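You operate a simulated robot arm through the tools that you are given. There is no shell and no other tool. Be economical: measure what you need, move in short steps, check, and stop when the job is done.

The job below is to be done with a simulated robot arm. You get a single attempt, and the scene is never put back.

JOB
Switch the cream tester on and re-seat both clips whose lamps show blue.
Fine: touch no other clip; tester off again at the end.

The check looks at the end state, three seconds after you hand in, the way a careful person would. Anything else that was tipped, shoved, dropped, spilled or broken makes it a failure.

ROBOT AND FRAMES
A 6-joint arm with a fingered hand, fixed in place. Base frame: the origin is at the foot of the arm, x ahead of it, y to its left, z up. Lengths are in m, angles in rad, forces in N, time in s.
With the tool pointing down near the work surface it reaches from about 0.28 to 0.7 m from the base axis. Its first joint turns from -2.897 to 2.897 rad. Payload 4 kg.
The tool frame sits at the grasp point between the pads (the TCP): z along the fingers, y along the line on which they close. The tips reach 0.022 m beyond it. The gripper opens to 0.112 m. The gripper's body begins 0.06 m behind the TCP. The gripper is a hand of 4 fingers: y runs from the thumb to the fingers, the wrist lies at [0, 0, -0.218] in the tool frame.
Orientation is that of the tool frame in the base frame, as a unit quaternion [x, y, z, w]. With the fingers straight down and closing along the base's y, the tool's x points along the base's -x, its y along +y and its z along -z.

CONTROLS
- The arm moves only by the tool apply_moves. Its argument "rows" is one flat list of numbers, 6 for each row, row after row: the shift along the tool's x, y, z in units of 40 mm (1.0 is 40 mm), then the turn, a rotation vector about the tool's x, y, z in units of 6 degrees (1.0 is 6 degrees). In form: [tx, ty, tz, ax, ay, az, tx, ty, tz, ax, ay, az, ...]. A call has 1 to 12 rows; each row shifts and turns the commanded pose from where the row before left it, along the tool's axes as they then stand. A call with a number of a shift or a turn outside -1 to 1 is refused whole. Each row takes 0.2 s and may step no farther than 0.05 m and 0.15 rad from the row before; otherwise, the whole call is refused. Where a pose cannot be reached the arm comes as near as it can. A force on the tool above 40 N (or 10 N above the force at the start of the call, whichever is more), or a blocked arm, ends the call early, and 0.2 s more pass. In this call time passes only in rows, and 0.2 s behind the last. It gives the time, the measured TCP pose, the force on the tool (base axes), the opening and the grip force at its end, in the units of the frame above (readings bear some noise), with the torque about the TCP (base axes, N m) and any sound that the robot's microphone picked up.
- Cameras (640 x 400 px; columns grow to the right, rows downward): "scene" is fixed at [0.2222, 0.5026, 1.4523]; the picture's right is [-0.87, -0.49, 0.00], its down [-0.19, 0.34, -0.92] and it looks along [0.45, -0.80, -0.40] (base axes); focal length 334 px, centre (320, 200). "wrist" rides on the gripper at [0.069, 0.004, -0.083] in the tool frame; the picture's right is [-0.06, 1.00, 0.00], its down [-0.77, -0.05, -0.64] and it looks along [-0.64, -0.04, 0.77] (tool axes); focal length 243 px, centre (320, 200). There is no depth. A picture from a camera that has moved, and an enlarged one, comes with that camera's place and axes in the base frame and with its lens.
- grab_frame(camera): a new picture of that camera. No time passes.
- move_fingers(finger1, finger2, finger3, thumb_bend): sets how far each is bent, from 0 (flat) to 1 (curled in); at 0.3 the hand is open as for a grip, at 0.7 the pads meet at the TCP. One left out holds its place. A second passes; each finger stops where it meets its share of the squeeze, and holds until it gets a number again. It is the only way to open and close the hand. It gives what a move gives, with no picture; readings hold the bend of each and the force on the fingers (four entries, about 0 where the hand has none), thumb and palm.
- close_up(camera, box): a new picture of the part [left, top, right, bottom] of that camera's present view, enlarged. No time passes.
- close_job(): hands the job in; it is judged then, once.

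Work in short steps. Places have to be worked out from the pictures, the camera data and where the tool is seen: move nearer, look again, correct. Check each grasp and each placing, and mend what went wrong. You have 120 turns and 84 pictures in all, those below and enlarged ones among them. Open the gripper and draw the arm clear of the work before you hand the job in, unless the task says otherwise; then end with one line.

The tools are called after "Request:" as a command line: name --argument value ..., lists and objects as JSON in quotes. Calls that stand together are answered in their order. apply_moves: Moves the arm, as the interface text tells. Its arguments: {"type":"object","properties":{"rows":{"type":"array"}},"required":["rows"]} The other tools are called the same way: move_fingers (finger1, finger2, finger3, thumb_bend) moves the fingers one by one; grab_frame (camera) takes a picture; close_up (camera, box) takes an enlarged picture of a part of a camera's view; close_job () hands the job in.

At the start:

```text
time_s: 0.0
tcp_pos: [0.349, -0.1878, 1.367]
orientation: [0.001, 1.0, 0.0, 0.001]
wrist_force: [-0.7, 0.4, -0.7]
moment: [-0.02, -0.01, 0.03]
grip_width: 0.1119
grasp_force: 0.0
shape: jaw
bend: [0.3, 0.3, 0.3, 0.3]
finger forces: [0.0, 0.1, 0.1, 0.1, 0.0, 0.0]
```

scene: 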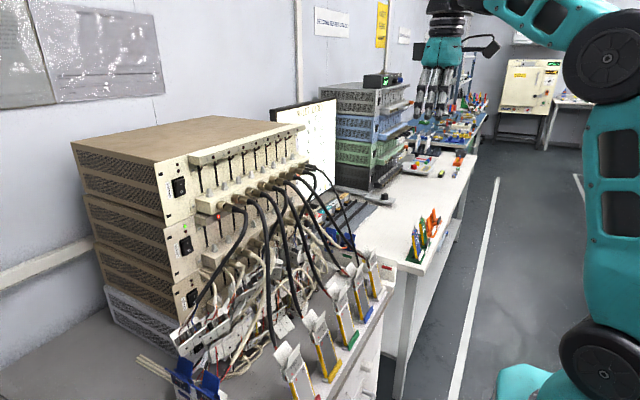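
wrist: 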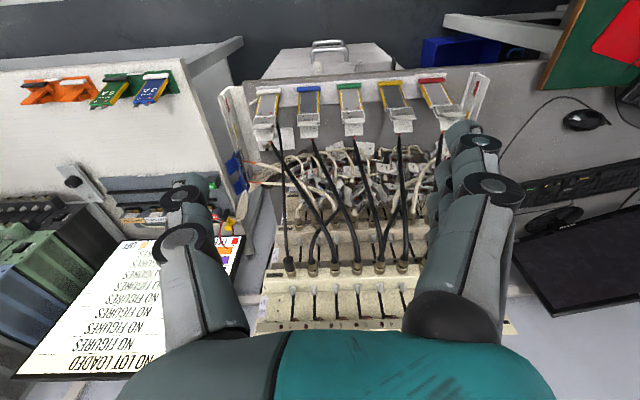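

I see a cream tester stack with rocker switches and a row of five clips on leads. I'll enlarge the pictures to find details.

Request:
close_up --camera "scene" --box '[60, 100, 400, 312]'

Request:
close_up --camera "scene" --box '[160, 240, 400, 400]'

Request:
close_up --camera "wrist" --box '[200, 50, 520, 250]'

```text
1.88 times, centred on (230, 206) of scene
camera zoom: at [0.2222, 0.5026, 1.4523], right [-0.87, -0.49, 0.0], down [-0.19, 0.34, -0.92], along [0.45, -0.8, -0.4], focal length 629 px, centre (489, 189)
```

zoom: 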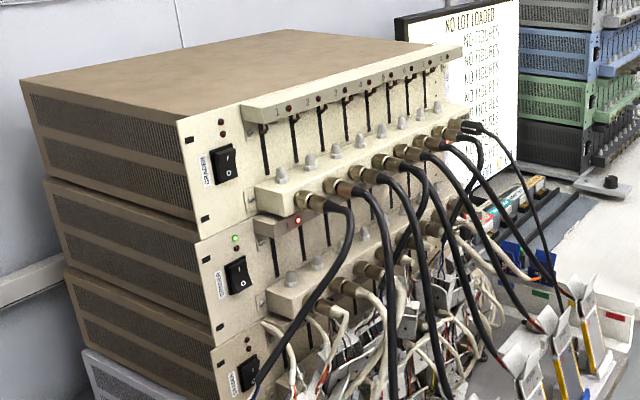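

```text
2.50 times, centred on (280, 320) of scene
camera zoom: at [0.2222, 0.5026, 1.4523], right [-0.87, -0.49, 0.0], down [-0.19, 0.34, -0.92], along [0.45, -0.8, -0.4], focal length 835 px, centre (420, -100)
```

zoom: 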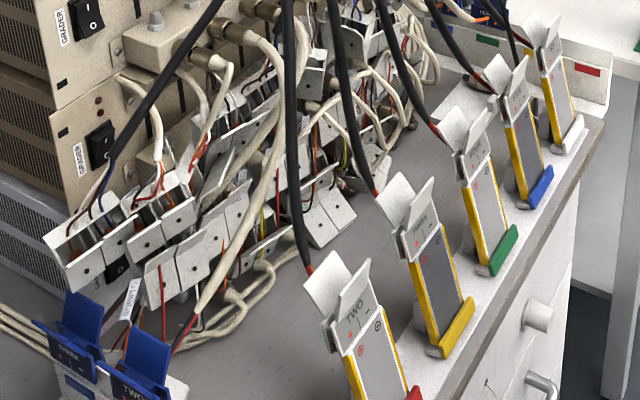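

```text
2.00 times, centred on (360, 150) of wrist
camera zoom: at [0.2795, -0.1833, 1.4501], right [0.06, 1.0, 0.0], down [0.76, -0.05, 0.64], along [0.64, -0.04, -0.77], focal length 485 px, centre (240, 300)
```

zoom: 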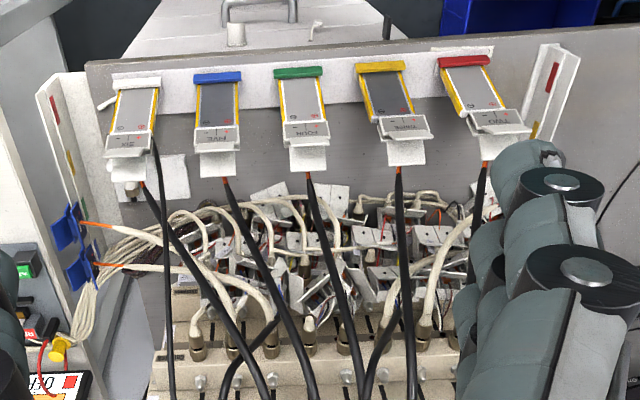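

The tester stack faces the arm base: the top unit's switch is at about (0.74, 0.12, 1.22), and the clips are at about x 0.5, z 0.88, spaced 0.1 m in y. I'll first swing the hand towards the switch, starting to pitch forward.

Request:
apply_moves --rows '[-0.95, 0.5, 0, 0, 0, 0, -0.95, 0.5, 0, 0, 0, 0, -0.95, 0.5, 0, 0, 0, 0, -0.95, 0.5, 0, 0, 0, 0, 0, 0.5, 0, 0, -1, 0, 0, 0.5, 0, 0, -1, 0, 0, 0.5, 0, 0, -1, 0, 0, 0.5, 0, 0, -1, 0, 0, 0.5, 0, 0, -1, 0, 0, 0.5, 0, 0, -1, 0, 0, 0.5, 0, 0, -1, 0, 0, 0.5, 0, 0, -1, 0]'

```text
time_s: 2.6
tcp_pos: [0.5515, -0.0486, 1.4365]
orientation: [0.0, 0.913, 0.001, 0.407]
wrist_force: [0.0, -0.9, 0.3]
moment: [0.02, -0.01, 0.03]
grip_width: 0.1118
grasp_force: 0.1
shape: jaw
bend: [0.3, 0.3, 0.3, 0.3]
finger forces: [0.1, 0.0, 0.0, 0.0, 0.0, 0.0]
out of reach, approached as far as the arm can: row 3, 4, 7, 8, 9, 10, 11, 12
```

The arm hit its reach limit because the wrist was high. I'll lower the hand about 0.12 m straight down and see how the commanded pose tracks.

Request:
apply_moves --rows '[0.55, 0, 0.5, 0, 0, 0, 0.55, 0, 0.5, 0, 0, 0, 0.55, 0, 0.5, 0, 0, 0, 0.55, 0, 0.5, 0, 0, 0]'

Request:
grab_frame --camera "scene"

Request:
grab_frame --camera "wrist"

```text
time_s: 3.6
tcp_pos: [0.5945, -0.0637, 1.3943]
orientation: [0.0, 0.916, -0.001, 0.402]
wrist_force: [1.1, 0.0, -0.4]
moment: [0.01, 0.01, 0.01]
grip_width: 0.1122
grasp_force: 0.0
shape: jaw
bend: [0.3, 0.3, 0.3, 0.3]
finger forces: [0.1, 0.0, 0.0, 0.1, 0.0, 0.1]
out of reach, approached as far as the arm can: row 1, 2, 3, 4
```

```text
78 pictures are left
```

scene: 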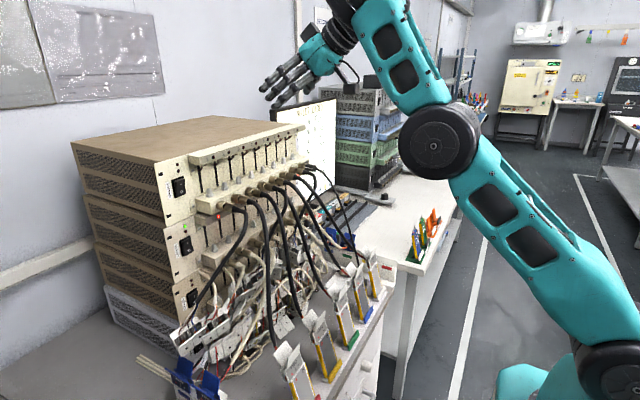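

```text
77 pictures are left
camera wrist: at [0.486, -0.0588, 1.3986], right [0.04, 1.0, 0.04], down [0.04, -0.05, 1.0], along [1.0, -0.04, -0.05], focal length 243 px, centre (320, 200)
```

wrist: 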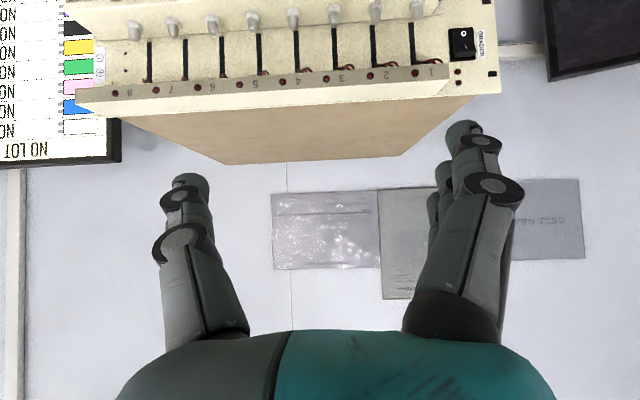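

The arm isn't where commanded (about 0.50, 0.05, 1.25). I'll wait a few zero rows to see whether it converges.

Request:
apply_moves --rows '[0, 0, 0, 0, 0, 0, 0, 0, 0, 0, 0, 0, 0, 0, 0, 0, 0, 0, 0, 0, 0, 0, 0, 0]'

```text
time_s: 4.6
tcp_pos: [0.5935, -0.0634, 1.3935]
orientation: [0.0, 0.916, -0.002, 0.401]
wrist_force: [-0.2, 0.2, 0.3]
moment: [0.0, 0.01, 0.0]
grip_width: 0.1119
grasp_force: 0.1
shape: jaw
bend: [0.3, 0.3, 0.3, 0.3]
finger forces: [0.0, 0.0, 0.0, 0.0, 0.0, 0.0]
```

The commanded pose resets to the actual one, so probably the arm is near full stretch. I'll try a pure inward move (tool +x) to pull it out.

Request:
apply_moves --rows '[1, 0, 0, 0, 0, 0, 1, 0, 0, 0, 0, 0]'

```text
time_s: 5.2
tcp_pos: [0.5936, -0.0638, 1.3961]
orientation: [-0.001, 0.915, 0.0, 0.404]
wrist_force: [0.9, 0.3, 0.1]
moment: [0.0, 0.0, 0.0]
grip_width: 0.1118
grasp_force: 0.1
shape: jaw
bend: [0.3, 0.3, 0.3, 0.3]
finger forces: [0.0, 0.1, 0.0, 0.0, 0.1, 0.0]
out of reach, approached as far as the arm can: row 1, 2
```

Blocked that way. I'll reverse the pitch while moving back, retracing the way in.

Request:
apply_moves --rows '[0, 0, 0, 0, 1, 0, 0, 0, 0, 0, 1, 0, 0, 0, 0, 0, 1, 0, 0, 0, -0.5, 0, 1, 0, 0, 0, -0.5, 0, 1, 0, 0, 0, -0.5, 0, 1, 0]'

```text
time_s: 6.6
tcp_pos: [0.5127, -0.0938, 1.3938]
orientation: [0.0, 0.991, -0.001, 0.134]
wrist_force: [1.0, 0.1, -0.3]
moment: [0.04, 0.06, -0.01]
grip_width: 0.1116
grasp_force: 0.1
shape: jaw
bend: [0.3, 0.3, 0.3, 0.3]
finger forces: [0.0, 0.0, 0.1, 0.1, 0.0, 0.0]
out of reach, approached as far as the arm can: row 4, 5, 6
```

Progress: pitch is back to 15° from vertical. Now try retreating to the base along tool +x with some down (tool +z).

Request:
apply_moves --rows '[0.8, 0, 0, 0, 0, 0, 0.8, 0, 0, 0, 0, 0, 0.8, 0, 0, 0, 0, 0, 0.8, 0, 0, 0, 0, 0]'

Request:
grab_frame --camera "scene"

```text
time_s: 7.6
tcp_pos: [0.3881, -0.095, 1.3637]
orientation: [-0.001, 0.991, 0.0, 0.13]
wrist_force: [0.5, -0.1, -0.7]
moment: [0.01, 0.0, -0.01]
grip_width: 0.112
grasp_force: 0.1
shape: jaw
bend: [0.3, 0.3, 0.3, 0.3]
finger forces: [0.0, 0.0, 0.1, 0.1, 0.0, 0.1]
```

```text
76 pictures are left
```

scene: 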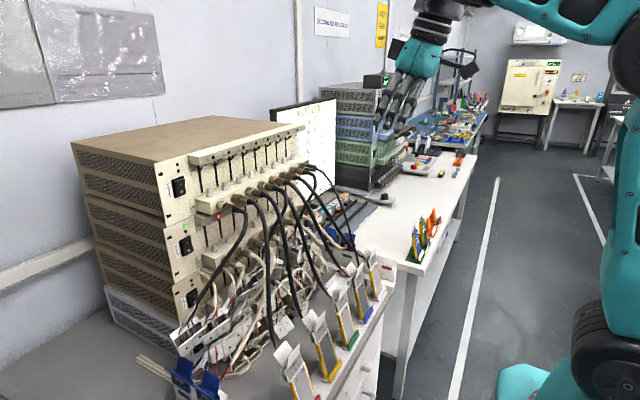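

Free again with elbow bent. I'll move down 0.1 m and left 0.2 m, then begin pitching here where the arm has room.

Request:
apply_moves --rows '[0.13, 1, 0.48, 0, 0, 0, 0.13, 1, 0.48, 0, 0, 0, 0.13, 1, 0.48, 0, 0, 0, 0.13, 1, 0.48, 0, 0, 0, 0.13, 1, 0.48, 0, 0, 0, 0, 0, 0, 0, -1, 0, 0, 0, 0, 0, -1, 0, 0, 0, 0, 0, -1, 0, 0, 0, 0, 0, -1, 0, 0, 0, 0, 0, -1, 0, 0, 0, 0, 0, -1, 0]'

```text
time_s: 10.0
tcp_pos: [0.5011, -0.0679, 1.4802]
orientation: [0.001, 0.903, 0.0, 0.43]
wrist_force: [-0.3, 0.4, 0.6]
moment: [-0.02, 0.0, 0.0]
grip_width: 0.1118
grasp_force: 0.0
shape: jaw
bend: [0.3, 0.3, 0.3, 0.3]
finger forces: [0.0, 0.0, 0.0, 0.0, 0.1, 0.0]
out of reach, approached as far as the arm can: row 2, 3, 4, 5, 6, 7, 8, 9, 10, 11
```

Leftward motion seems to be the blocked part, as azimuth nears about −8°. I'll pull back and test it separately: first undo the pitch and retreat.

Request:
apply_moves --rows '[0, -0.5, 0, 0, 1, 0, 0, -0.5, 0, 0, 1, 0, 0, -0.5, 0, 0, 1, 0, 0, 0, 0, 0, 1, 0, 0, 0, 0, 0, 1, 0, 0, 0, 0, 0, 1, 0, 0, 0, 0, 0, 1, 0, 0, 0, 0, 0, 1, 0]'

```text
time_s: 11.8
tcp_pos: [0.4332, -0.1289, 1.3814]
orientation: [0.0, 1.0, 0.0, 0.027]
wrist_force: [-1.7, 0.4, 0.5]
moment: [0.01, -0.01, -0.01]
grip_width: 0.1118
grasp_force: 0.1
shape: jaw
bend: [0.3, 0.3, 0.3, 0.3]
finger forces: [0.0, 0.0, 0.1, 0.0, 0.0, 0.0]
out of reach, approached as far as the arm can: row 3, 4, 5, 6, 7, 8
```

Tool is vertical again. I'll retreat toward x≈0.33 and drop to z≈1.25, in the free region in front of the tester.

Request:
apply_moves --rows '[0.9, 0, 0, 0, 0, 0, 0.9, 0, 0, 0, 0, 0, 0.5, 0, 0.9, 0, 0, 0, 0, 0, 0.9, 0, 0, 0, 0, 0, 0.9, 0, 0, 0, 0, 0, 0.9, 0, 0, 0]'

Request:
grab_frame --camera "scene"

```text
time_s: 13.2
tcp_pos: [0.3491, -0.1283, 1.2342]
orientation: [0.001, 1.0, 0.0, 0.026]
wrist_force: [1.5, 0.1, -0.4]
moment: [-0.05, 0.03, -0.01]
grip_width: 0.112
grasp_force: 0.0
shape: jaw
bend: [0.3, 0.3, 0.3, 0.3]
finger forces: [0.0, 0.0, 0.0, 0.1, 0.1, 0.0]
out of reach, approached as far as the arm can: row 5
```

```text
75 pictures are left
```

scene: 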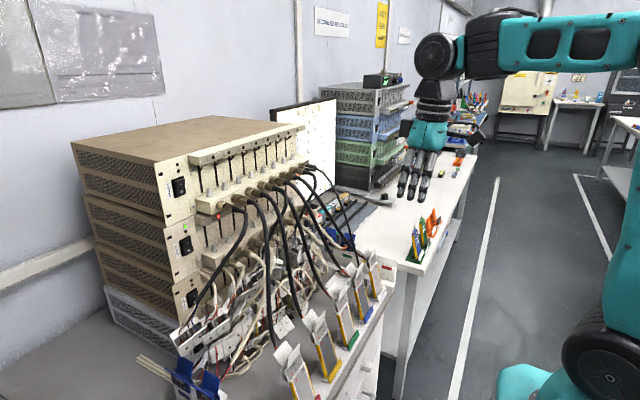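

Now the elbow is well bent. Test leftward travel here (z 1.23, clear of everything).

Request:
apply_moves --rows '[0, 0.9, 0, 0, 0, 0, 0, 0.9, 0, 0, 0, 0, 0, 0.9, 0, 0, 0, 0, 0, 0.9, 0, 0, 0, 0, 0, 0.9, 0, 0, 0, 0, 0, 0.9, 0, 0, 0, 0]'

```text
time_s: 14.6
tcp_pos: [0.3471, 0.087, 1.2346]
orientation: [0.0, 1.0, 0.0, 0.026]
wrist_force: [-0.2, -0.3, -0.5]
moment: [-0.02, 0.0, 0.01]
grip_width: 0.1117
grasp_force: 0.1
shape: jaw
bend: [0.3, 0.3, 0.3, 0.3]
finger forces: [0.0, 0.0, 0.0, 0.0, 0.1, 0.0]
```

Leftward is fine with the elbow bent. Now pitch forward while advancing 0.16 m at z≈1.23.

Request:
apply_moves --rows '[-0.33, 0.06, 0.02, 0, -1, 0, -0.33, 0.06, 0.05, 0, -1, 0, -0.32, 0.06, 0.09, 0, -1, 0, -0.31, 0.06, 0.12, 0, -1, 0, -0.3, 0.06, 0.15, 0, -1, 0, -0.28, 0.06, 0.18, 0, -1, 0, -0.26, 0.06, 0.21, 0, -1, 0, -0.24, 0.06, 0.24, 0, -1, 0, -0.21, 0.06, 0.26, 0, -1, 0, -0.18, 0.06, 0.28, 0, -1, 0, -0.15, 0.06, 0.3, 0, -1, 0, -0.12, 0.06, 0.31, 0, -1, 0]'

Request:
grab_frame --camera "scene"

Request:
grab_frame --camera "wrist"

```text
time_s: 17.2
tcp_pos: [0.5096, 0.1157, 1.2322]
orientation: [-0.001, 0.793, 0.001, 0.61]
wrist_force: [-0.5, -0.6, 0.5]
moment: [0.0, -0.02, 0.05]
grip_width: 0.112
grasp_force: 0.0
shape: jaw
bend: [0.3, 0.3, 0.3, 0.3]
finger forces: [0.0, 0.1, 0.0, 0.0, 0.0, 0.0]
```

```text
74 pictures are left
```

scene: 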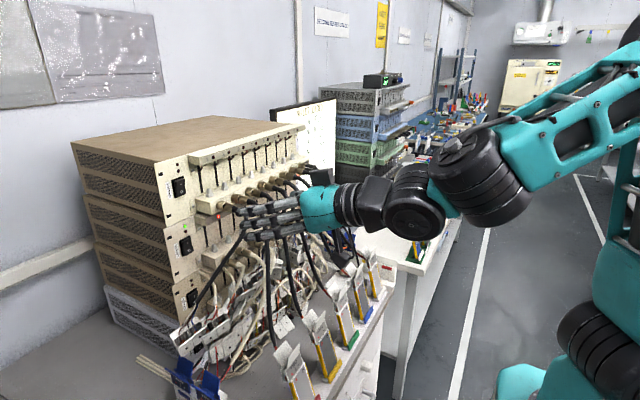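

```text
73 pictures are left
camera wrist: at [0.4113, 0.1209, 1.1864], right [0.02, 1.0, 0.06], down [-0.42, -0.05, 0.9], along [0.91, -0.04, 0.42], focal length 243 px, centre (320, 200)
```

wrist: 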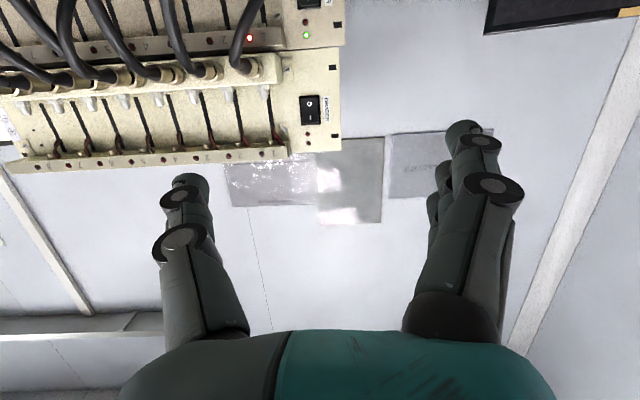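

The switch comes out at about (0.771, 0.101, 1.213). I'll make a pointing hand: middle finger out, the others curled, and look.

Request:
move_fingers --finger1 1 --finger2 0.3 --finger3 1 --thumb_bend 1

Request:
grab_frame --camera "wrist"

Request:
close_up --camera "scene" --box '[140, 140, 380, 290]'

```text
time_s: 18.2
tcp_pos: [0.5102, 0.1159, 1.2316]
orientation: [0.0, 0.793, 0.0, 0.609]
wrist_force: [-0.4, -0.4, 0.3]
moment: [-0.02, 0.01, -0.01]
grip_width: 0.0305
grasp_force: 0.1
shape: fingers
bend: [1.0, 0.3, 1.0, 1.0]
finger forces: [0.0, 0.0, 0.0, 0.0, 0.0, 0.0]
```

```text
72 pictures are left
camera wrist: at [0.4113, 0.121, 1.1865], right [0.02, 1.0, 0.06], down [-0.42, -0.05, 0.91], along [0.91, -0.04, 0.42], focal length 243 px, centre (320, 200)
```

wrist: 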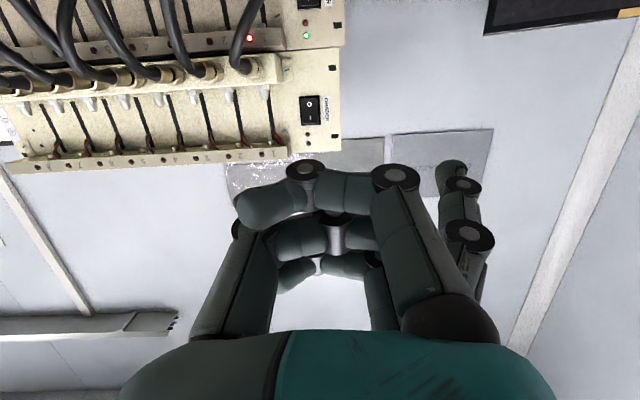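

```text
2.67 times, centred on (260, 215) of scene
camera zoom: at [0.2222, 0.5026, 1.4523], right [-0.87, -0.49, 0.0], down [-0.19, 0.34, -0.92], along [0.45, -0.8, -0.4], focal length 891 px, centre (480, 160)
```

zoom: 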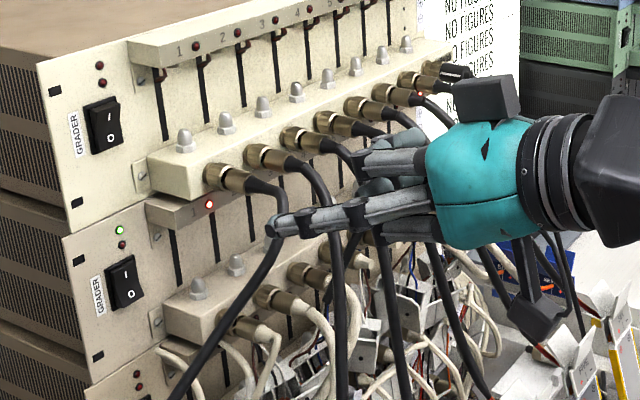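

The middle finger points clear of the curled ones, on the +y side. I'll level the tool and yaw it about 36° so the rest of the hand stays away from the connector ledge.

Request:
apply_moves --rows '[0, 0, 0, 0, -1, 0, 0, 0, 0, 0, -1, 0, 0, 0, 0, 0, -0.5, 0, 0, 0, 0, 1, 0, 0, 0, 0, 0, 1, 0, 0, 0, 0, 0, 1, 0, 0, 0, 0, 0, 1, 0, 0, 0, 0, 0, 1, 0, 0, 0, 0, 0, 1, 0, 0]'

Request:
grab_frame --camera "wrist"

Request:
close_up --camera "scene" --box '[140, 140, 380, 290]'

```text
time_s: 20.2
tcp_pos: [0.5269, 0.1017, 1.237]
orientation: [0.216, 0.679, -0.213, 0.669]
wrist_force: [0.4, -0.8, -0.2]
moment: [0.01, 0.05, 0.02]
grip_width: 0.0306
grasp_force: 0.0
shape: fingers
bend: [1.0, 0.3, 1.0, 1.0]
finger forces: [0.0, 0.1, 0.1, 0.0, 0.0, 0.0]
out of reach, approached as far as the arm can: row 9
```

```text
70 pictures are left
camera wrist: at [0.4609, 0.1554, 1.169], right [0.58, 0.81, 0.06], down [-0.54, 0.32, 0.78], along [0.61, -0.48, 0.63], focal length 243 px, centre (320, 200)
```

wrist: 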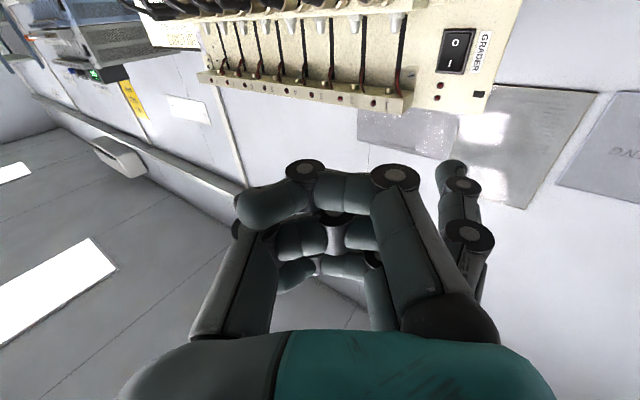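

```text
2.67 times, centred on (260, 215) of scene
camera zoom: at [0.2222, 0.5026, 1.4523], right [-0.87, -0.49, 0.0], down [-0.19, 0.34, -0.92], along [0.45, -0.8, -0.4], focal length 891 px, centre (480, 160)
```

zoom: 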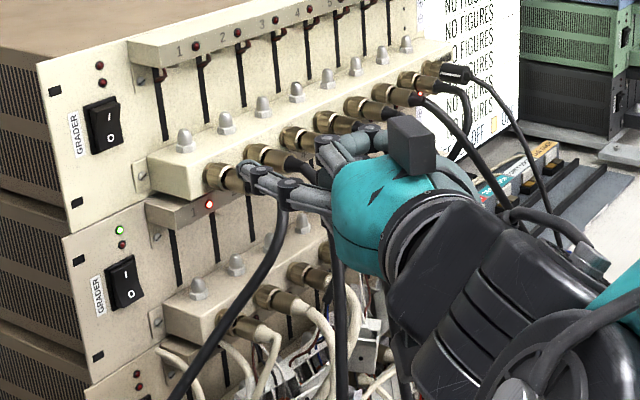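

The pointing tip is at about (0.580, 0.147, 1.237) by both cameras, and the "I" half of the rocker is at (0.771, 0.099, 1.224). I'll bring the tip to about 3 cm in front of it.

Request:
apply_moves --rows '[0.075, 0.338, 0.986, 0, 0, 0, 0.075, 0.338, 0.986, 0, 0, 0, 0.075, 0.338, 0.986, 0, 0, 0, 0.075, 0.338, 0.986, 0, 0, 0]'

Request:
grab_frame --camera "wrist"

Request:
close_up --camera "scene" --box '[140, 140, 300, 240]'

```text
time_s: 21.2
tcp_pos: [0.6852, 0.0535, 1.2271]
orientation: [0.219, 0.672, -0.219, 0.672]
wrist_force: [0.1, 0.1, -0.4]
moment: [0.02, 0.01, 0.0]
grip_width: 0.0305
grasp_force: 0.0
shape: fingers
bend: [1.0, 0.3, 1.0, 1.0]
finger forces: [0.0, 0.0, 0.1, 0.0, 0.0, 0.0]
```

```text
68 pictures are left
camera wrist: at [0.6216, 0.1069, 1.1566], right [0.59, 0.81, 0.06], down [-0.55, 0.34, 0.76], along [0.6, -0.48, 0.64], focal length 243 px, centre (320, 200)
```

wrist: 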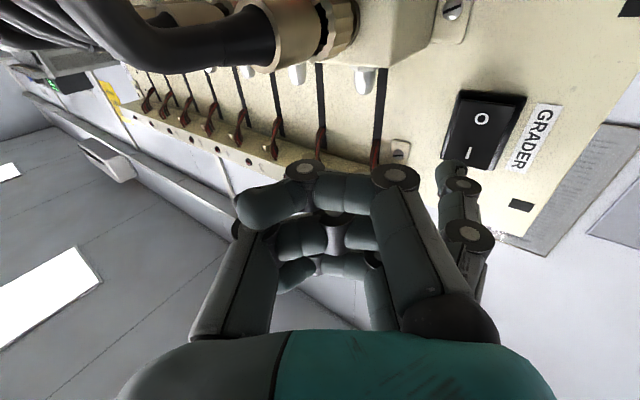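

```text
4.00 times, centred on (220, 190) of scene
camera zoom: at [0.2222, 0.5026, 1.4523], right [-0.87, -0.49, 0.0], down [-0.19, 0.34, -0.92], along [0.45, -0.8, -0.4], focal length 1336 px, centre (720, 240)
```

zoom: 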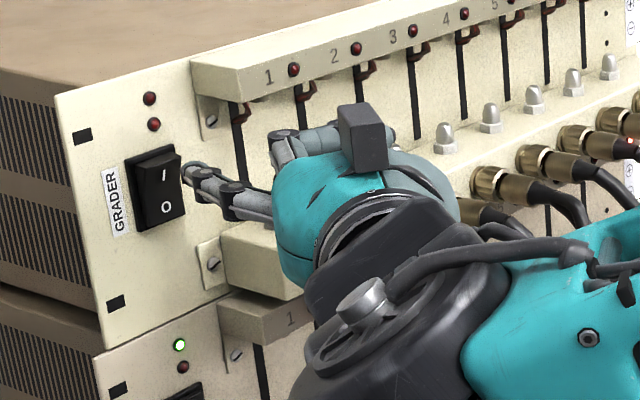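

Tip is at about (0.742, 0.100, 1.227), right in front of the "I" half. Press along +x in small steps.

Request:
apply_moves --rows '[0, 0.147, 0.2, 0, 0, 0, 0, 0.147, 0.2, 0, 0, 0, 0, 0.074, 0.1, 0, 0, 0, 0, 0.074, 0.1, 0, 0, 0]'

Request:
close_up --camera "scene" --box '[140, 140, 300, 240]'

```text
time_s: 21.8
tcp_pos: [0.7016, 0.0572, 1.2262]
orientation: [0.217, 0.673, -0.219, 0.672]
wrist_force: [-35.5, 7.2, 0.4]
moment: [0.07, 0.14, 1.73]
grip_width: 0.0306
grasp_force: 16.8
shape: fingers
bend: [1.0, 0.37, 1.0, 1.0]
finger forces: [0.0, 33.8, 0.1, 0.0, 0.1, 0.0]
stopped in row 3: the force on the tool passed its limit at 58 N (the readings are from after the stop); the commanded pose is now the measured one
```

```text
4.00 times, centred on (220, 190) of scene
camera zoom: at [0.2222, 0.5026, 1.4523], right [-0.87, -0.49, 0.0], down [-0.19, 0.34, -0.92], along [0.45, -0.8, -0.4], focal length 1336 px, centre (720, 240)
```

zoom: 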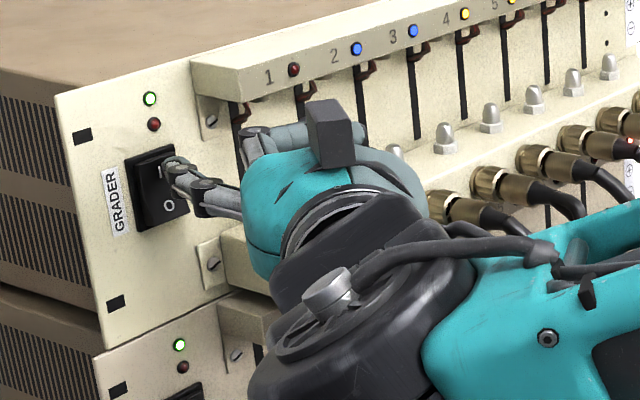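

It's on: green lamp lit, 2 and 3 blue. I'll back off and view all lamps.

Request:
apply_moves --rows '[0, -0.3, -0.4, 0, 0, 0, 0, -0.3, -0.4, 0, 0, 0, 0, -0.44, -0.6, 0, 0, 0, 0, -0.44, -0.6, 0, 0, 0]'

Request:
close_up --camera "scene" --box '[150, 110, 342, 230]'

```text
time_s: 22.8
tcp_pos: [0.603, 0.0556, 1.2241]
orientation: [0.218, 0.674, -0.219, 0.672]
wrist_force: [-0.2, -1.3, 0.0]
moment: [0.02, -0.02, -0.01]
grip_width: 0.0306
grasp_force: 0.0
shape: fingers
bend: [1.0, 0.3, 1.0, 1.0]
finger forces: [0.0, 0.0, 0.0, 0.0, 0.0, 0.0]
```

```text
3.33 times, centred on (246, 170) of scene
camera zoom: at [0.2222, 0.5026, 1.4523], right [-0.87, -0.49, 0.0], down [-0.19, 0.34, -0.92], along [0.45, -0.8, -0.4], focal length 1114 px, centre (567, 300)
```

zoom: 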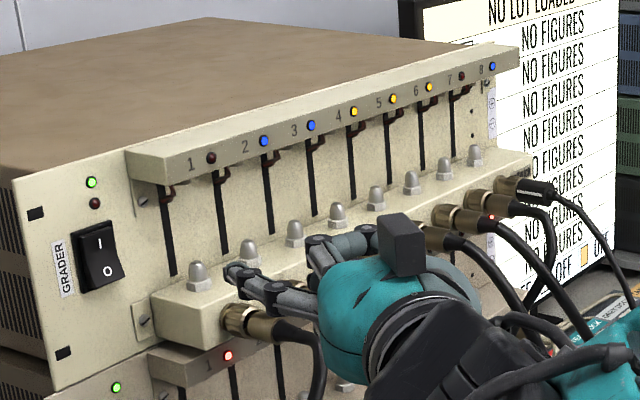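

Lamps 2, 3 and also 8 are blue (4, 5, 6 yellow). I must trace which leads belong to actual clips, so I'll retreat and un-yaw before looking from a clear view.

Request:
apply_moves --rows '[0, 0, -1, 0, 0, 0, 0, 0, -1, 0, 0, 0, 0, 0, -0.5, 0, 0, 0, 0, 0, 0, -1, 0, 0, 0, 0, 0, -1, 0, 0, 0, 0, 0, -1, 0, 0, 0, 0, 0, -1, 0, 0, 0, 0, 0, -1, 0, 0, 0, 0, 0, -1, 0, 0]'

Request:
close_up --camera "scene" --box '[180, 120, 420, 270]'

Request:
close_up --camera "wrist" --box '[0, 0, 360, 225]'

```text
time_s: 24.8
tcp_pos: [0.535, 0.1066, 1.2295]
orientation: [-0.001, 0.707, 0.0, 0.707]
wrist_force: [0.4, -0.1, -0.6]
moment: [0.02, 0.02, -0.01]
grip_width: 0.0306
grasp_force: 0.1
shape: fingers
bend: [1.0, 0.3, 1.0, 1.0]
finger forces: [0.1, 0.1, 0.1, 0.0, 0.1, 0.0]
out of reach, approached as far as the arm can: row 3
```

```text
2.67 times, centred on (300, 195) of scene
camera zoom: at [0.2222, 0.5026, 1.4523], right [-0.87, -0.49, 0.0], down [-0.19, 0.34, -0.92], along [0.45, -0.8, -0.4], focal length 891 px, centre (373, 213)
```

zoom: 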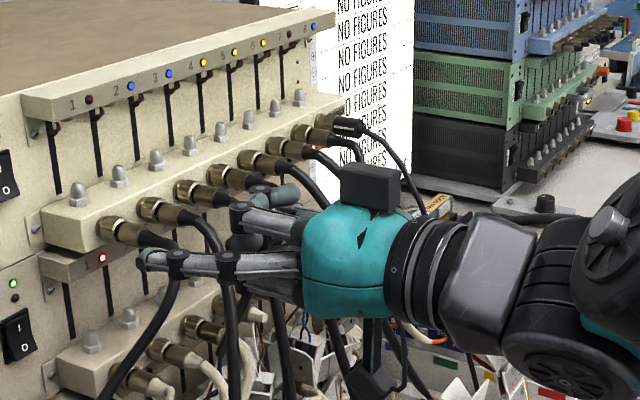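

```text
1.78 times, centred on (180, 112) of wrist
camera zoom: at [0.452, 0.1099, 1.1598], right [0.0, 1.0, 0.06], down [-0.64, -0.05, 0.77], along [0.77, -0.04, 0.64], focal length 431 px, centre (569, 356)
```

zoom: 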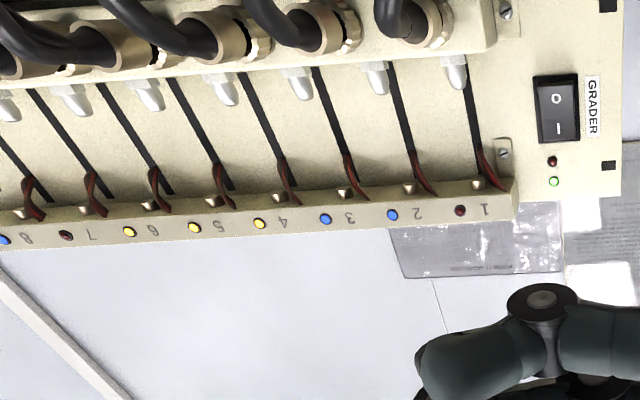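

The lamps are confirmed: 2, 3 and 8 blue, 1 and 7 dark. Now I return to a tool-down posture over the clips to trace the leads.

Request:
apply_moves --rows '[0, -0.3, -0.39, 0, 1, 0, 0.04, -0.3, -0.39, 0, 1, 0, 0.08, -0.3, -0.38, 0, 1, 0, 0.12, -0.3, -0.37, 0, 1, 0, 0.16, -0.3, -0.355, 0, 1, 0, 0.195, -0.3, -0.34, 0, 1, 0, 0.23, -0.3, -0.315, 0, 1, 0, 0.26, -0.3, -0.29, 0, 1, 0, 0.29, -0.3, -0.26, 0, 1, 0, 0.315, -0.3, -0.23, 0, 1, 0, 0.34, -0.3, -0.195, 0, 1, 0, 0.355, -0.3, -0.16, 0, 1, 0]'

Request:
grab_frame --camera "wrist"

Request:
close_up --camera "scene" --box '[200, 150, 424, 290]'

```text
time_s: 27.4
tcp_pos: [0.3492, -0.0394, 1.2295]
orientation: [0.0, 0.988, 0.0, 0.154]
wrist_force: [-0.1, 0.6, 0.1]
moment: [0.0, 0.0, 0.0]
grip_width: 0.0303
grasp_force: 0.1
shape: fingers
bend: [1.0, 0.3, 1.0, 1.0]
finger forces: [0.0, 0.1, 0.0, 0.1, 0.0, 0.0]
```

```text
62 pictures are left
camera wrist: at [0.2572, -0.0345, 1.2873], right [0.06, 1.0, 0.02], down [0.53, -0.05, 0.84], along [0.84, -0.04, -0.54], focal length 243 px, centre (320, 200)
```

wrist: 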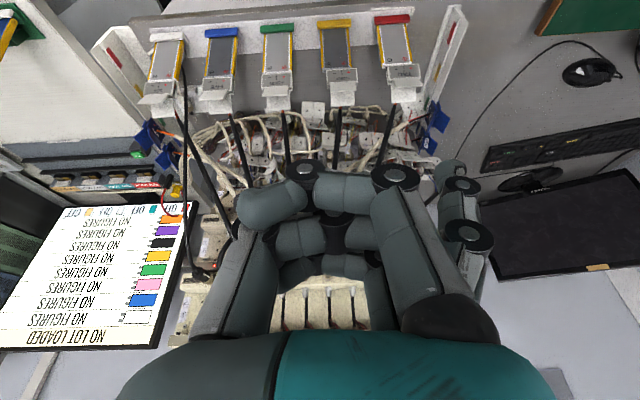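

```text
2.86 times, centred on (312, 220) of scene
camera zoom: at [0.2222, 0.5026, 1.4523], right [-0.87, -0.49, 0.0], down [-0.19, 0.34, -0.92], along [0.45, -0.8, -0.4], focal length 955 px, centre (343, 143)
```

zoom: 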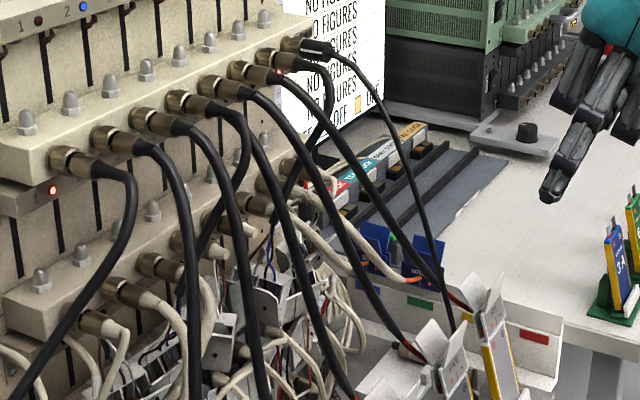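

I'll enlarge the connectors and lead paths, and the clip row, to trace them.

Request:
close_up --camera "scene" --box '[210, 155, 322, 225]'

Request:
close_up --camera "wrist" --box '[90, 0, 314, 140]'

Request:
close_up --camera "wrist" --box '[280, 0, 480, 125]'

Request:
close_up --camera "wrist" --box '[0, 190, 208, 320]'

```text
5.71 times, centred on (266, 190) of scene
camera zoom: at [0.2222, 0.5026, 1.4523], right [-0.87, -0.49, 0.0], down [-0.19, 0.34, -0.92], along [0.45, -0.8, -0.4], focal length 1909 px, centre (629, 257)
```

zoom: 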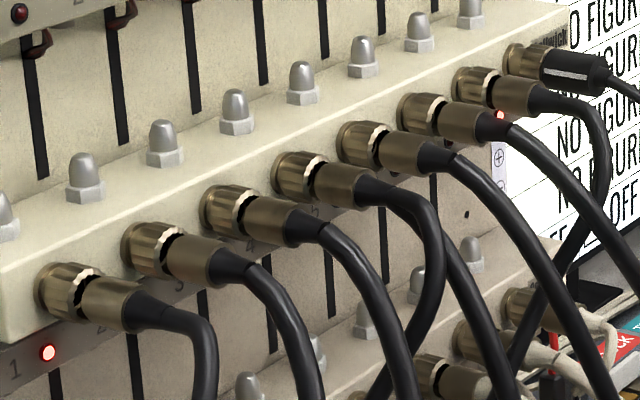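

```text
2.86 times, centred on (202, 70) of wrist
camera zoom: at [0.2572, -0.0345, 1.2873], right [0.06, 1.0, 0.02], down [0.53, -0.05, 0.84], along [0.84, -0.04, -0.54], focal length 693 px, centre (657, 571)
```

zoom: 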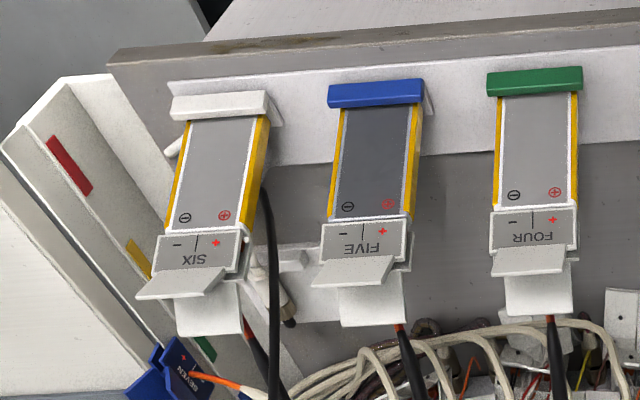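

```text
3.20 times, centred on (380, 62) of wrist
camera zoom: at [0.2572, -0.0345, 1.2873], right [0.06, 1.0, 0.02], down [0.53, -0.05, 0.84], along [0.84, -0.04, -0.54], focal length 776 px, centre (128, 640)
```

zoom: 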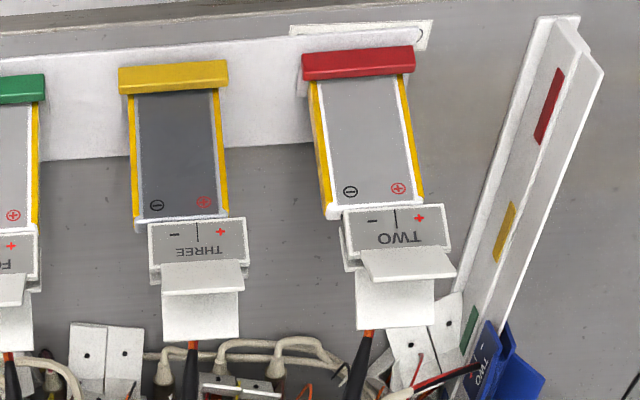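

```text
3.08 times, centred on (104, 255) of wrist
camera zoom: at [0.2572, -0.0345, 1.2873], right [0.06, 1.0, 0.02], down [0.53, -0.05, 0.84], along [0.84, -0.04, -0.54], focal length 746 px, centre (985, 31)
```

zoom: 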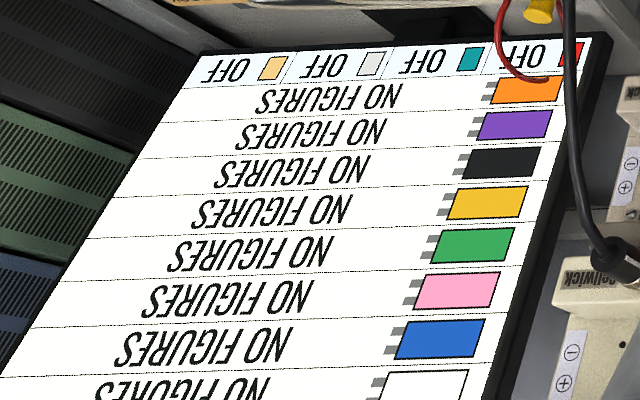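

The thin lead (ch 8) ends in a small probe by SIX, not a clip. I'll zoom in on the crossings of the leads from channels 2–4.

Request:
close_up --camera "scene" --box '[235, 190, 331, 250]'

Request:
close_up --camera "scene" --box '[240, 240, 368, 320]'

```text
6.67 times, centred on (283, 220) of scene
camera zoom: at [0.2222, 0.5026, 1.4523], right [-0.87, -0.49, 0.0], down [-0.19, 0.34, -0.92], along [0.45, -0.8, -0.4], focal length 2228 px, centre (567, 67)
```

zoom: 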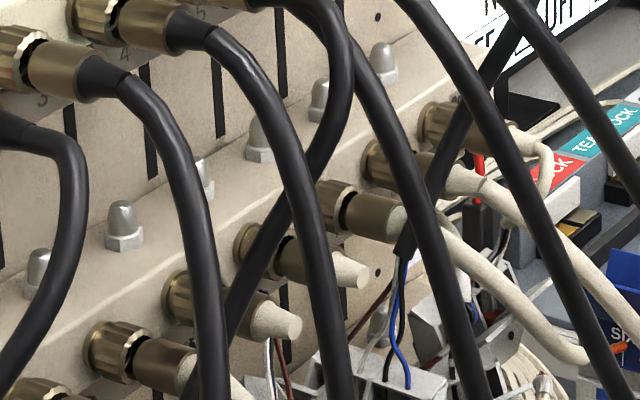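

```text
5.00 times, centred on (304, 280) of scene
camera zoom: at [0.2222, 0.5026, 1.4523], right [-0.87, -0.49, 0.0], down [-0.19, 0.34, -0.92], along [0.45, -0.8, -0.4], focal length 1671 px, centre (400, -200)
```

zoom: 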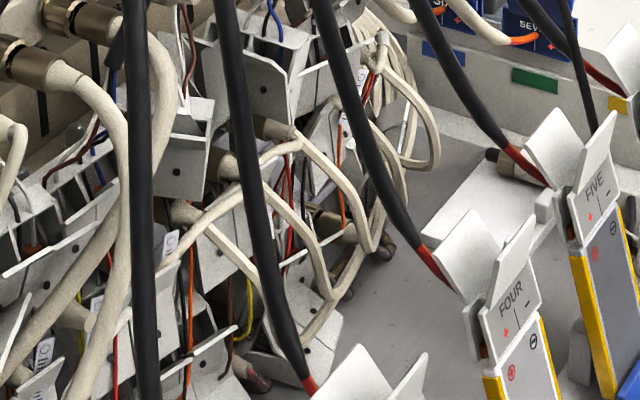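

Leads trace ch2→clip TWO and ch3→clip THREE, both with clips standing higher off their cells than FOUR–SIX. The cells stand nearly upright (leaning ~15° to +x), with THREE's clip at about (0.508, 0.0, 0.871) and its flaps up at z≈0.91. I'll open the hand, set it vertical and drop for a closer look.

Request:
apply_moves --rows '[0, 0.5, 0, 0, 1, 0, 0, 0.5, 0, 0, 1, 0, 0, 0.5, 0, 0, 1, 0, 0, 0.5, 0.9, 0, 0, 0, 0, 0, 0.95, 0, 0, 0, 0, 0, 0.95, 0, 0, 0, 0, 0, 0.95, 0, 0, 0, 0, 0, 0.95, 0, 0, 0, 0, 0, 0.95, 0, 0, 0]'

Request:
move_fingers --finger1 0.3 --finger2 0.3 --finger3 0.3 --thumb_bend 0.3

Request:
grab_frame --camera "wrist"

Request:
close_up --camera "scene" --box '[260, 240, 420, 400]'

```text
time_s: 29.4
tcp_pos: [0.3473, 0.0405, 1.0039]
orientation: [-0.001, 1.0, -0.001, -0.001]
wrist_force: [0.1, -0.3, -0.1]
moment: [-0.04, -0.02, 0.0]
grip_width: 0.0307
grasp_force: 0.2
shape: fingers
bend: [1.0, 0.3, 1.0, 1.0]
finger forces: [0.1, 0.0, 0.0, 0.0, 0.0, 0.1]
```

```text
time_s: 30.4
tcp_pos: [0.3464, 0.0401, 1.0043]
orientation: [-0.001, 1.0, -0.001, -0.001]
wrist_force: [-0.9, -0.4, 0.6]
moment: [0.04, 0.0, -0.01]
grip_width: 0.1126
grasp_force: 0.1
shape: fingers
bend: [0.3, 0.3, 0.3, 0.3]
finger forces: [0.0, 0.0, 0.0, 0.0, 0.1, 0.1]
```

```text
54 pictures are left
camera wrist: at [0.2784, 0.0456, 1.0871], right [0.06, 1.0, 0.0], down [0.77, -0.05, 0.64], along [0.64, -0.04, -0.77], focal length 243 px, centre (320, 200)
```

wrist: 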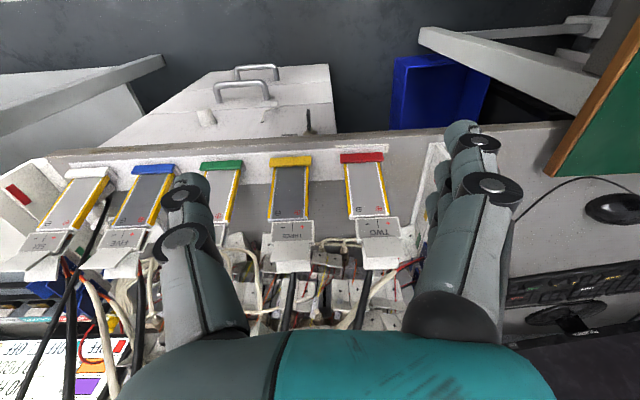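

```text
2.50 times, centred on (340, 320) of scene
camera zoom: at [0.2222, 0.5026, 1.4523], right [-0.87, -0.49, 0.0], down [-0.19, 0.34, -0.92], along [0.45, -0.8, -0.4], focal length 835 px, centre (270, -100)
```

zoom: 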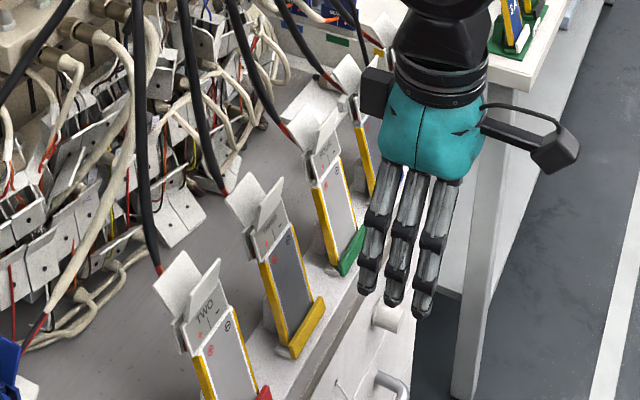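

Enlarge THREE, TWO and, for comparison, the properly seated FOUR–SIX.

Request:
close_up --camera "wrist" --box '[250, 145, 410, 285]'

Request:
close_up --camera "wrist" --box '[20, 145, 260, 295]'

Request:
close_up --camera "scene" --box '[265, 330, 377, 400]'

```text
2.86 times, centred on (330, 215) of wrist
camera zoom: at [0.2784, 0.0456, 1.0871], right [0.06, 1.0, 0.0], down [0.77, -0.05, 0.64], along [0.64, -0.04, -0.77], focal length 693 px, centre (291, 157)
```

zoom: 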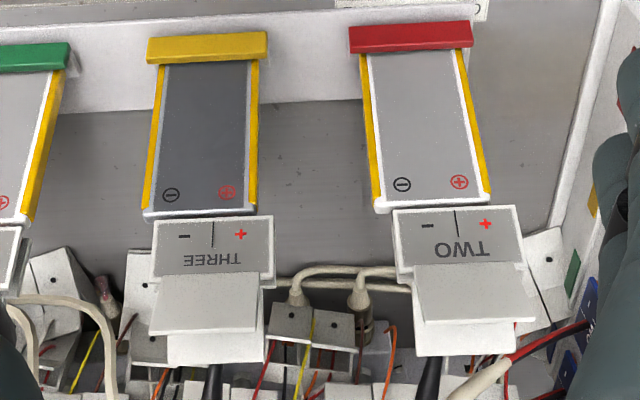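

```text
2.67 times, centred on (140, 220) of wrist
camera zoom: at [0.2784, 0.0456, 1.0871], right [0.06, 1.0, 0.0], down [0.77, -0.05, 0.64], along [0.64, -0.04, -0.77], focal length 647 px, centre (800, 147)
```

zoom: 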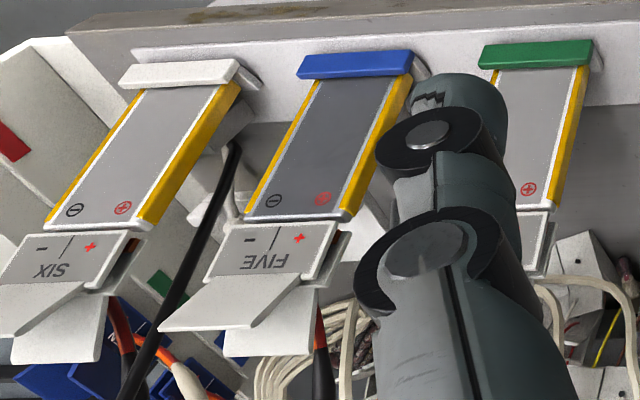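

```text
5.71 times, centred on (321, 365) of scene
camera zoom: at [0.2222, 0.5026, 1.4523], right [-0.87, -0.49, 0.0], down [-0.19, 0.34, -0.92], along [0.45, -0.8, -0.4], focal length 1909 px, centre (314, -743)
```

zoom: 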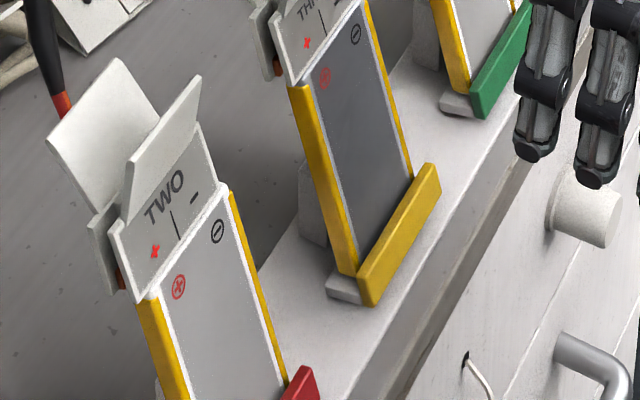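

THREE's clip sits about 6–9 mm toward +y of its cell, and TWO's about 10 mm, whereas FIVE and SIX are centred; the insertion depth looks alike. I'll narrow the hand, pitch forward 30° (to keep clear of the leads behind) and come in front of THREE.

Request:
move_fingers --finger1 0.42 --finger2 0.42 --finger3 0.42 --thumb_bend 0.42

Request:
apply_moves --rows '[0, 0, 0, 0, -1, 0, 0, 0, 0, 0, -1, 0, 0, 0, 0, 0, -1, 0, 0, 0, 0, 0, -1, 0, 0, 0, 0, 0, -1, 0, -0.4625, -0.275, 0.65, 0, 0, 0, -0.4625, -0.275, 0.65, 0, 0, 0, -0.4625, -0.275, 0.65, 0, 0, 0, -0.4625, -0.275, 0.4, 0, 0, 0]'

Request:
grab_frame --camera "wrist"

Request:
close_up --camera "scene" --box '[250, 220, 410, 380]'

```text
time_s: 31.4
tcp_pos: [0.3472, 0.0407, 1.0037]
orientation: [-0.001, 1.0, -0.002, -0.002]
wrist_force: [-0.5, 0.5, 0.0]
moment: [-0.03, 0.02, -0.02]
grip_width: 0.0809
grasp_force: 0.1
shape: fingers
bend: [0.42, 0.42, 0.42, 0.42]
finger forces: [0.0, 0.0, 0.0, 0.0, 0.0, 0.0]
```

```text
time_s: 33.4
tcp_pos: [0.4843, 0.0018, 0.972]
orientation: [-0.001, 0.966, -0.001, 0.258]
wrist_force: [-0.5, 0.9, -0.2]
moment: [0.0, -0.02, 0.02]
grip_width: 0.0807
grasp_force: 0.1
shape: fingers
bend: [0.42, 0.42, 0.42, 0.42]
finger forces: [0.0, 0.0, 0.1, 0.0, 0.1, 0.0]
out of reach, approached as far as the arm can: row 4, 5
```

```text
49 pictures are left
camera wrist: at [0.3823, 0.0056, 1.0093], right [0.05, 1.0, 0.03], down [0.34, -0.05, 0.94], along [0.94, -0.04, -0.35], focal length 243 px, centre (320, 200)
```

wrist: 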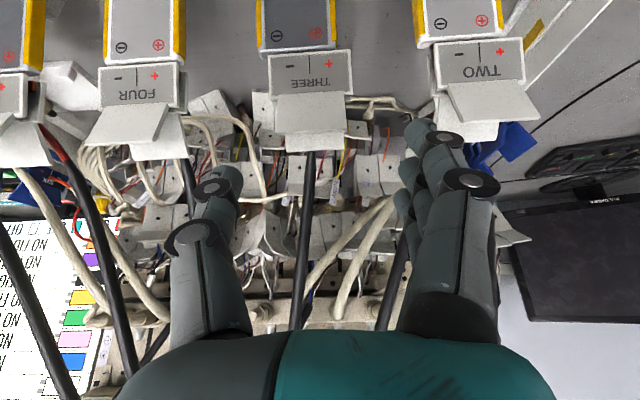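

```text
2.50 times, centred on (330, 300) of scene
camera zoom: at [0.2222, 0.5026, 1.4523], right [-0.87, -0.49, 0.0], down [-0.19, 0.34, -0.92], along [0.45, -0.8, -0.4], focal length 835 px, centre (295, -50)
```

zoom: 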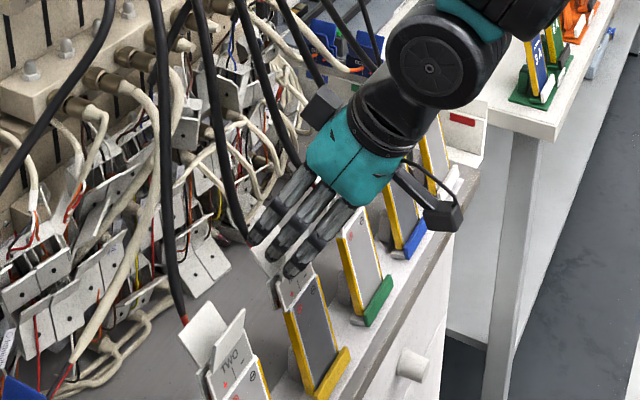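

THREE's clip centre is at (0.508, −0.004, 0.872) and its cell's end is centred near y −0.011, so the offset is about 7 mm. I'll lower the straddling fingers onto the clip's sides.

Request:
apply_moves --rows '[0.17, -0.04, 0.595, 0, 0, 0, 0.17, -0.04, 0.595, 0, 0, 0, 0.17, -0.04, 0.595, 0, 0, 0, 0.17, -0.03, 0.595, 0, 0, 0]'

Request:
grab_frame --camera "wrist"

Request:
close_up --camera "scene" --box '[250, 240, 410, 380]'

```text
time_s: 34.4
tcp_pos: [0.5078, -0.0042, 0.8763]
orientation: [-0.001, 0.966, -0.001, 0.257]
wrist_force: [0.8, 0.5, -0.2]
moment: [-0.01, 0.04, 0.01]
grip_width: 0.0807
grasp_force: 0.0
shape: fingers
bend: [0.42, 0.42, 0.42, 0.42]
finger forces: [0.0, 0.0, 0.0, 0.0, 0.1, 0.0]
```

```text
47 pictures are left
camera wrist: at [0.4055, -0.0003, 0.9128], right [0.05, 1.0, 0.03], down [0.34, -0.05, 0.94], along [0.94, -0.04, -0.35], focal length 243 px, centre (320, 200)
```

wrist: 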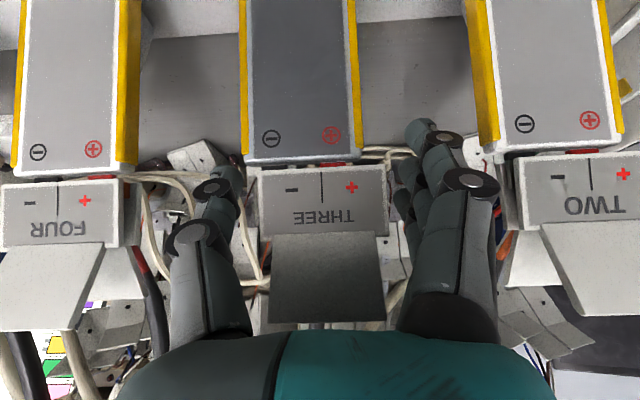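

```text
2.86 times, centred on (330, 310) of scene
camera zoom: at [0.2222, 0.5026, 1.4523], right [-0.87, -0.49, 0.0], down [-0.19, 0.34, -0.92], along [0.45, -0.8, -0.4], focal length 955 px, centre (291, -114)
```

zoom: 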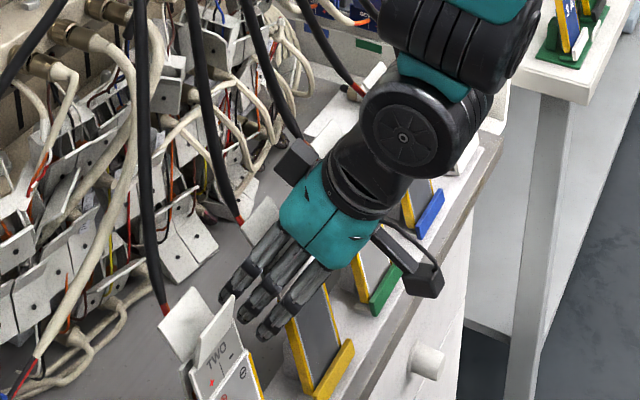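

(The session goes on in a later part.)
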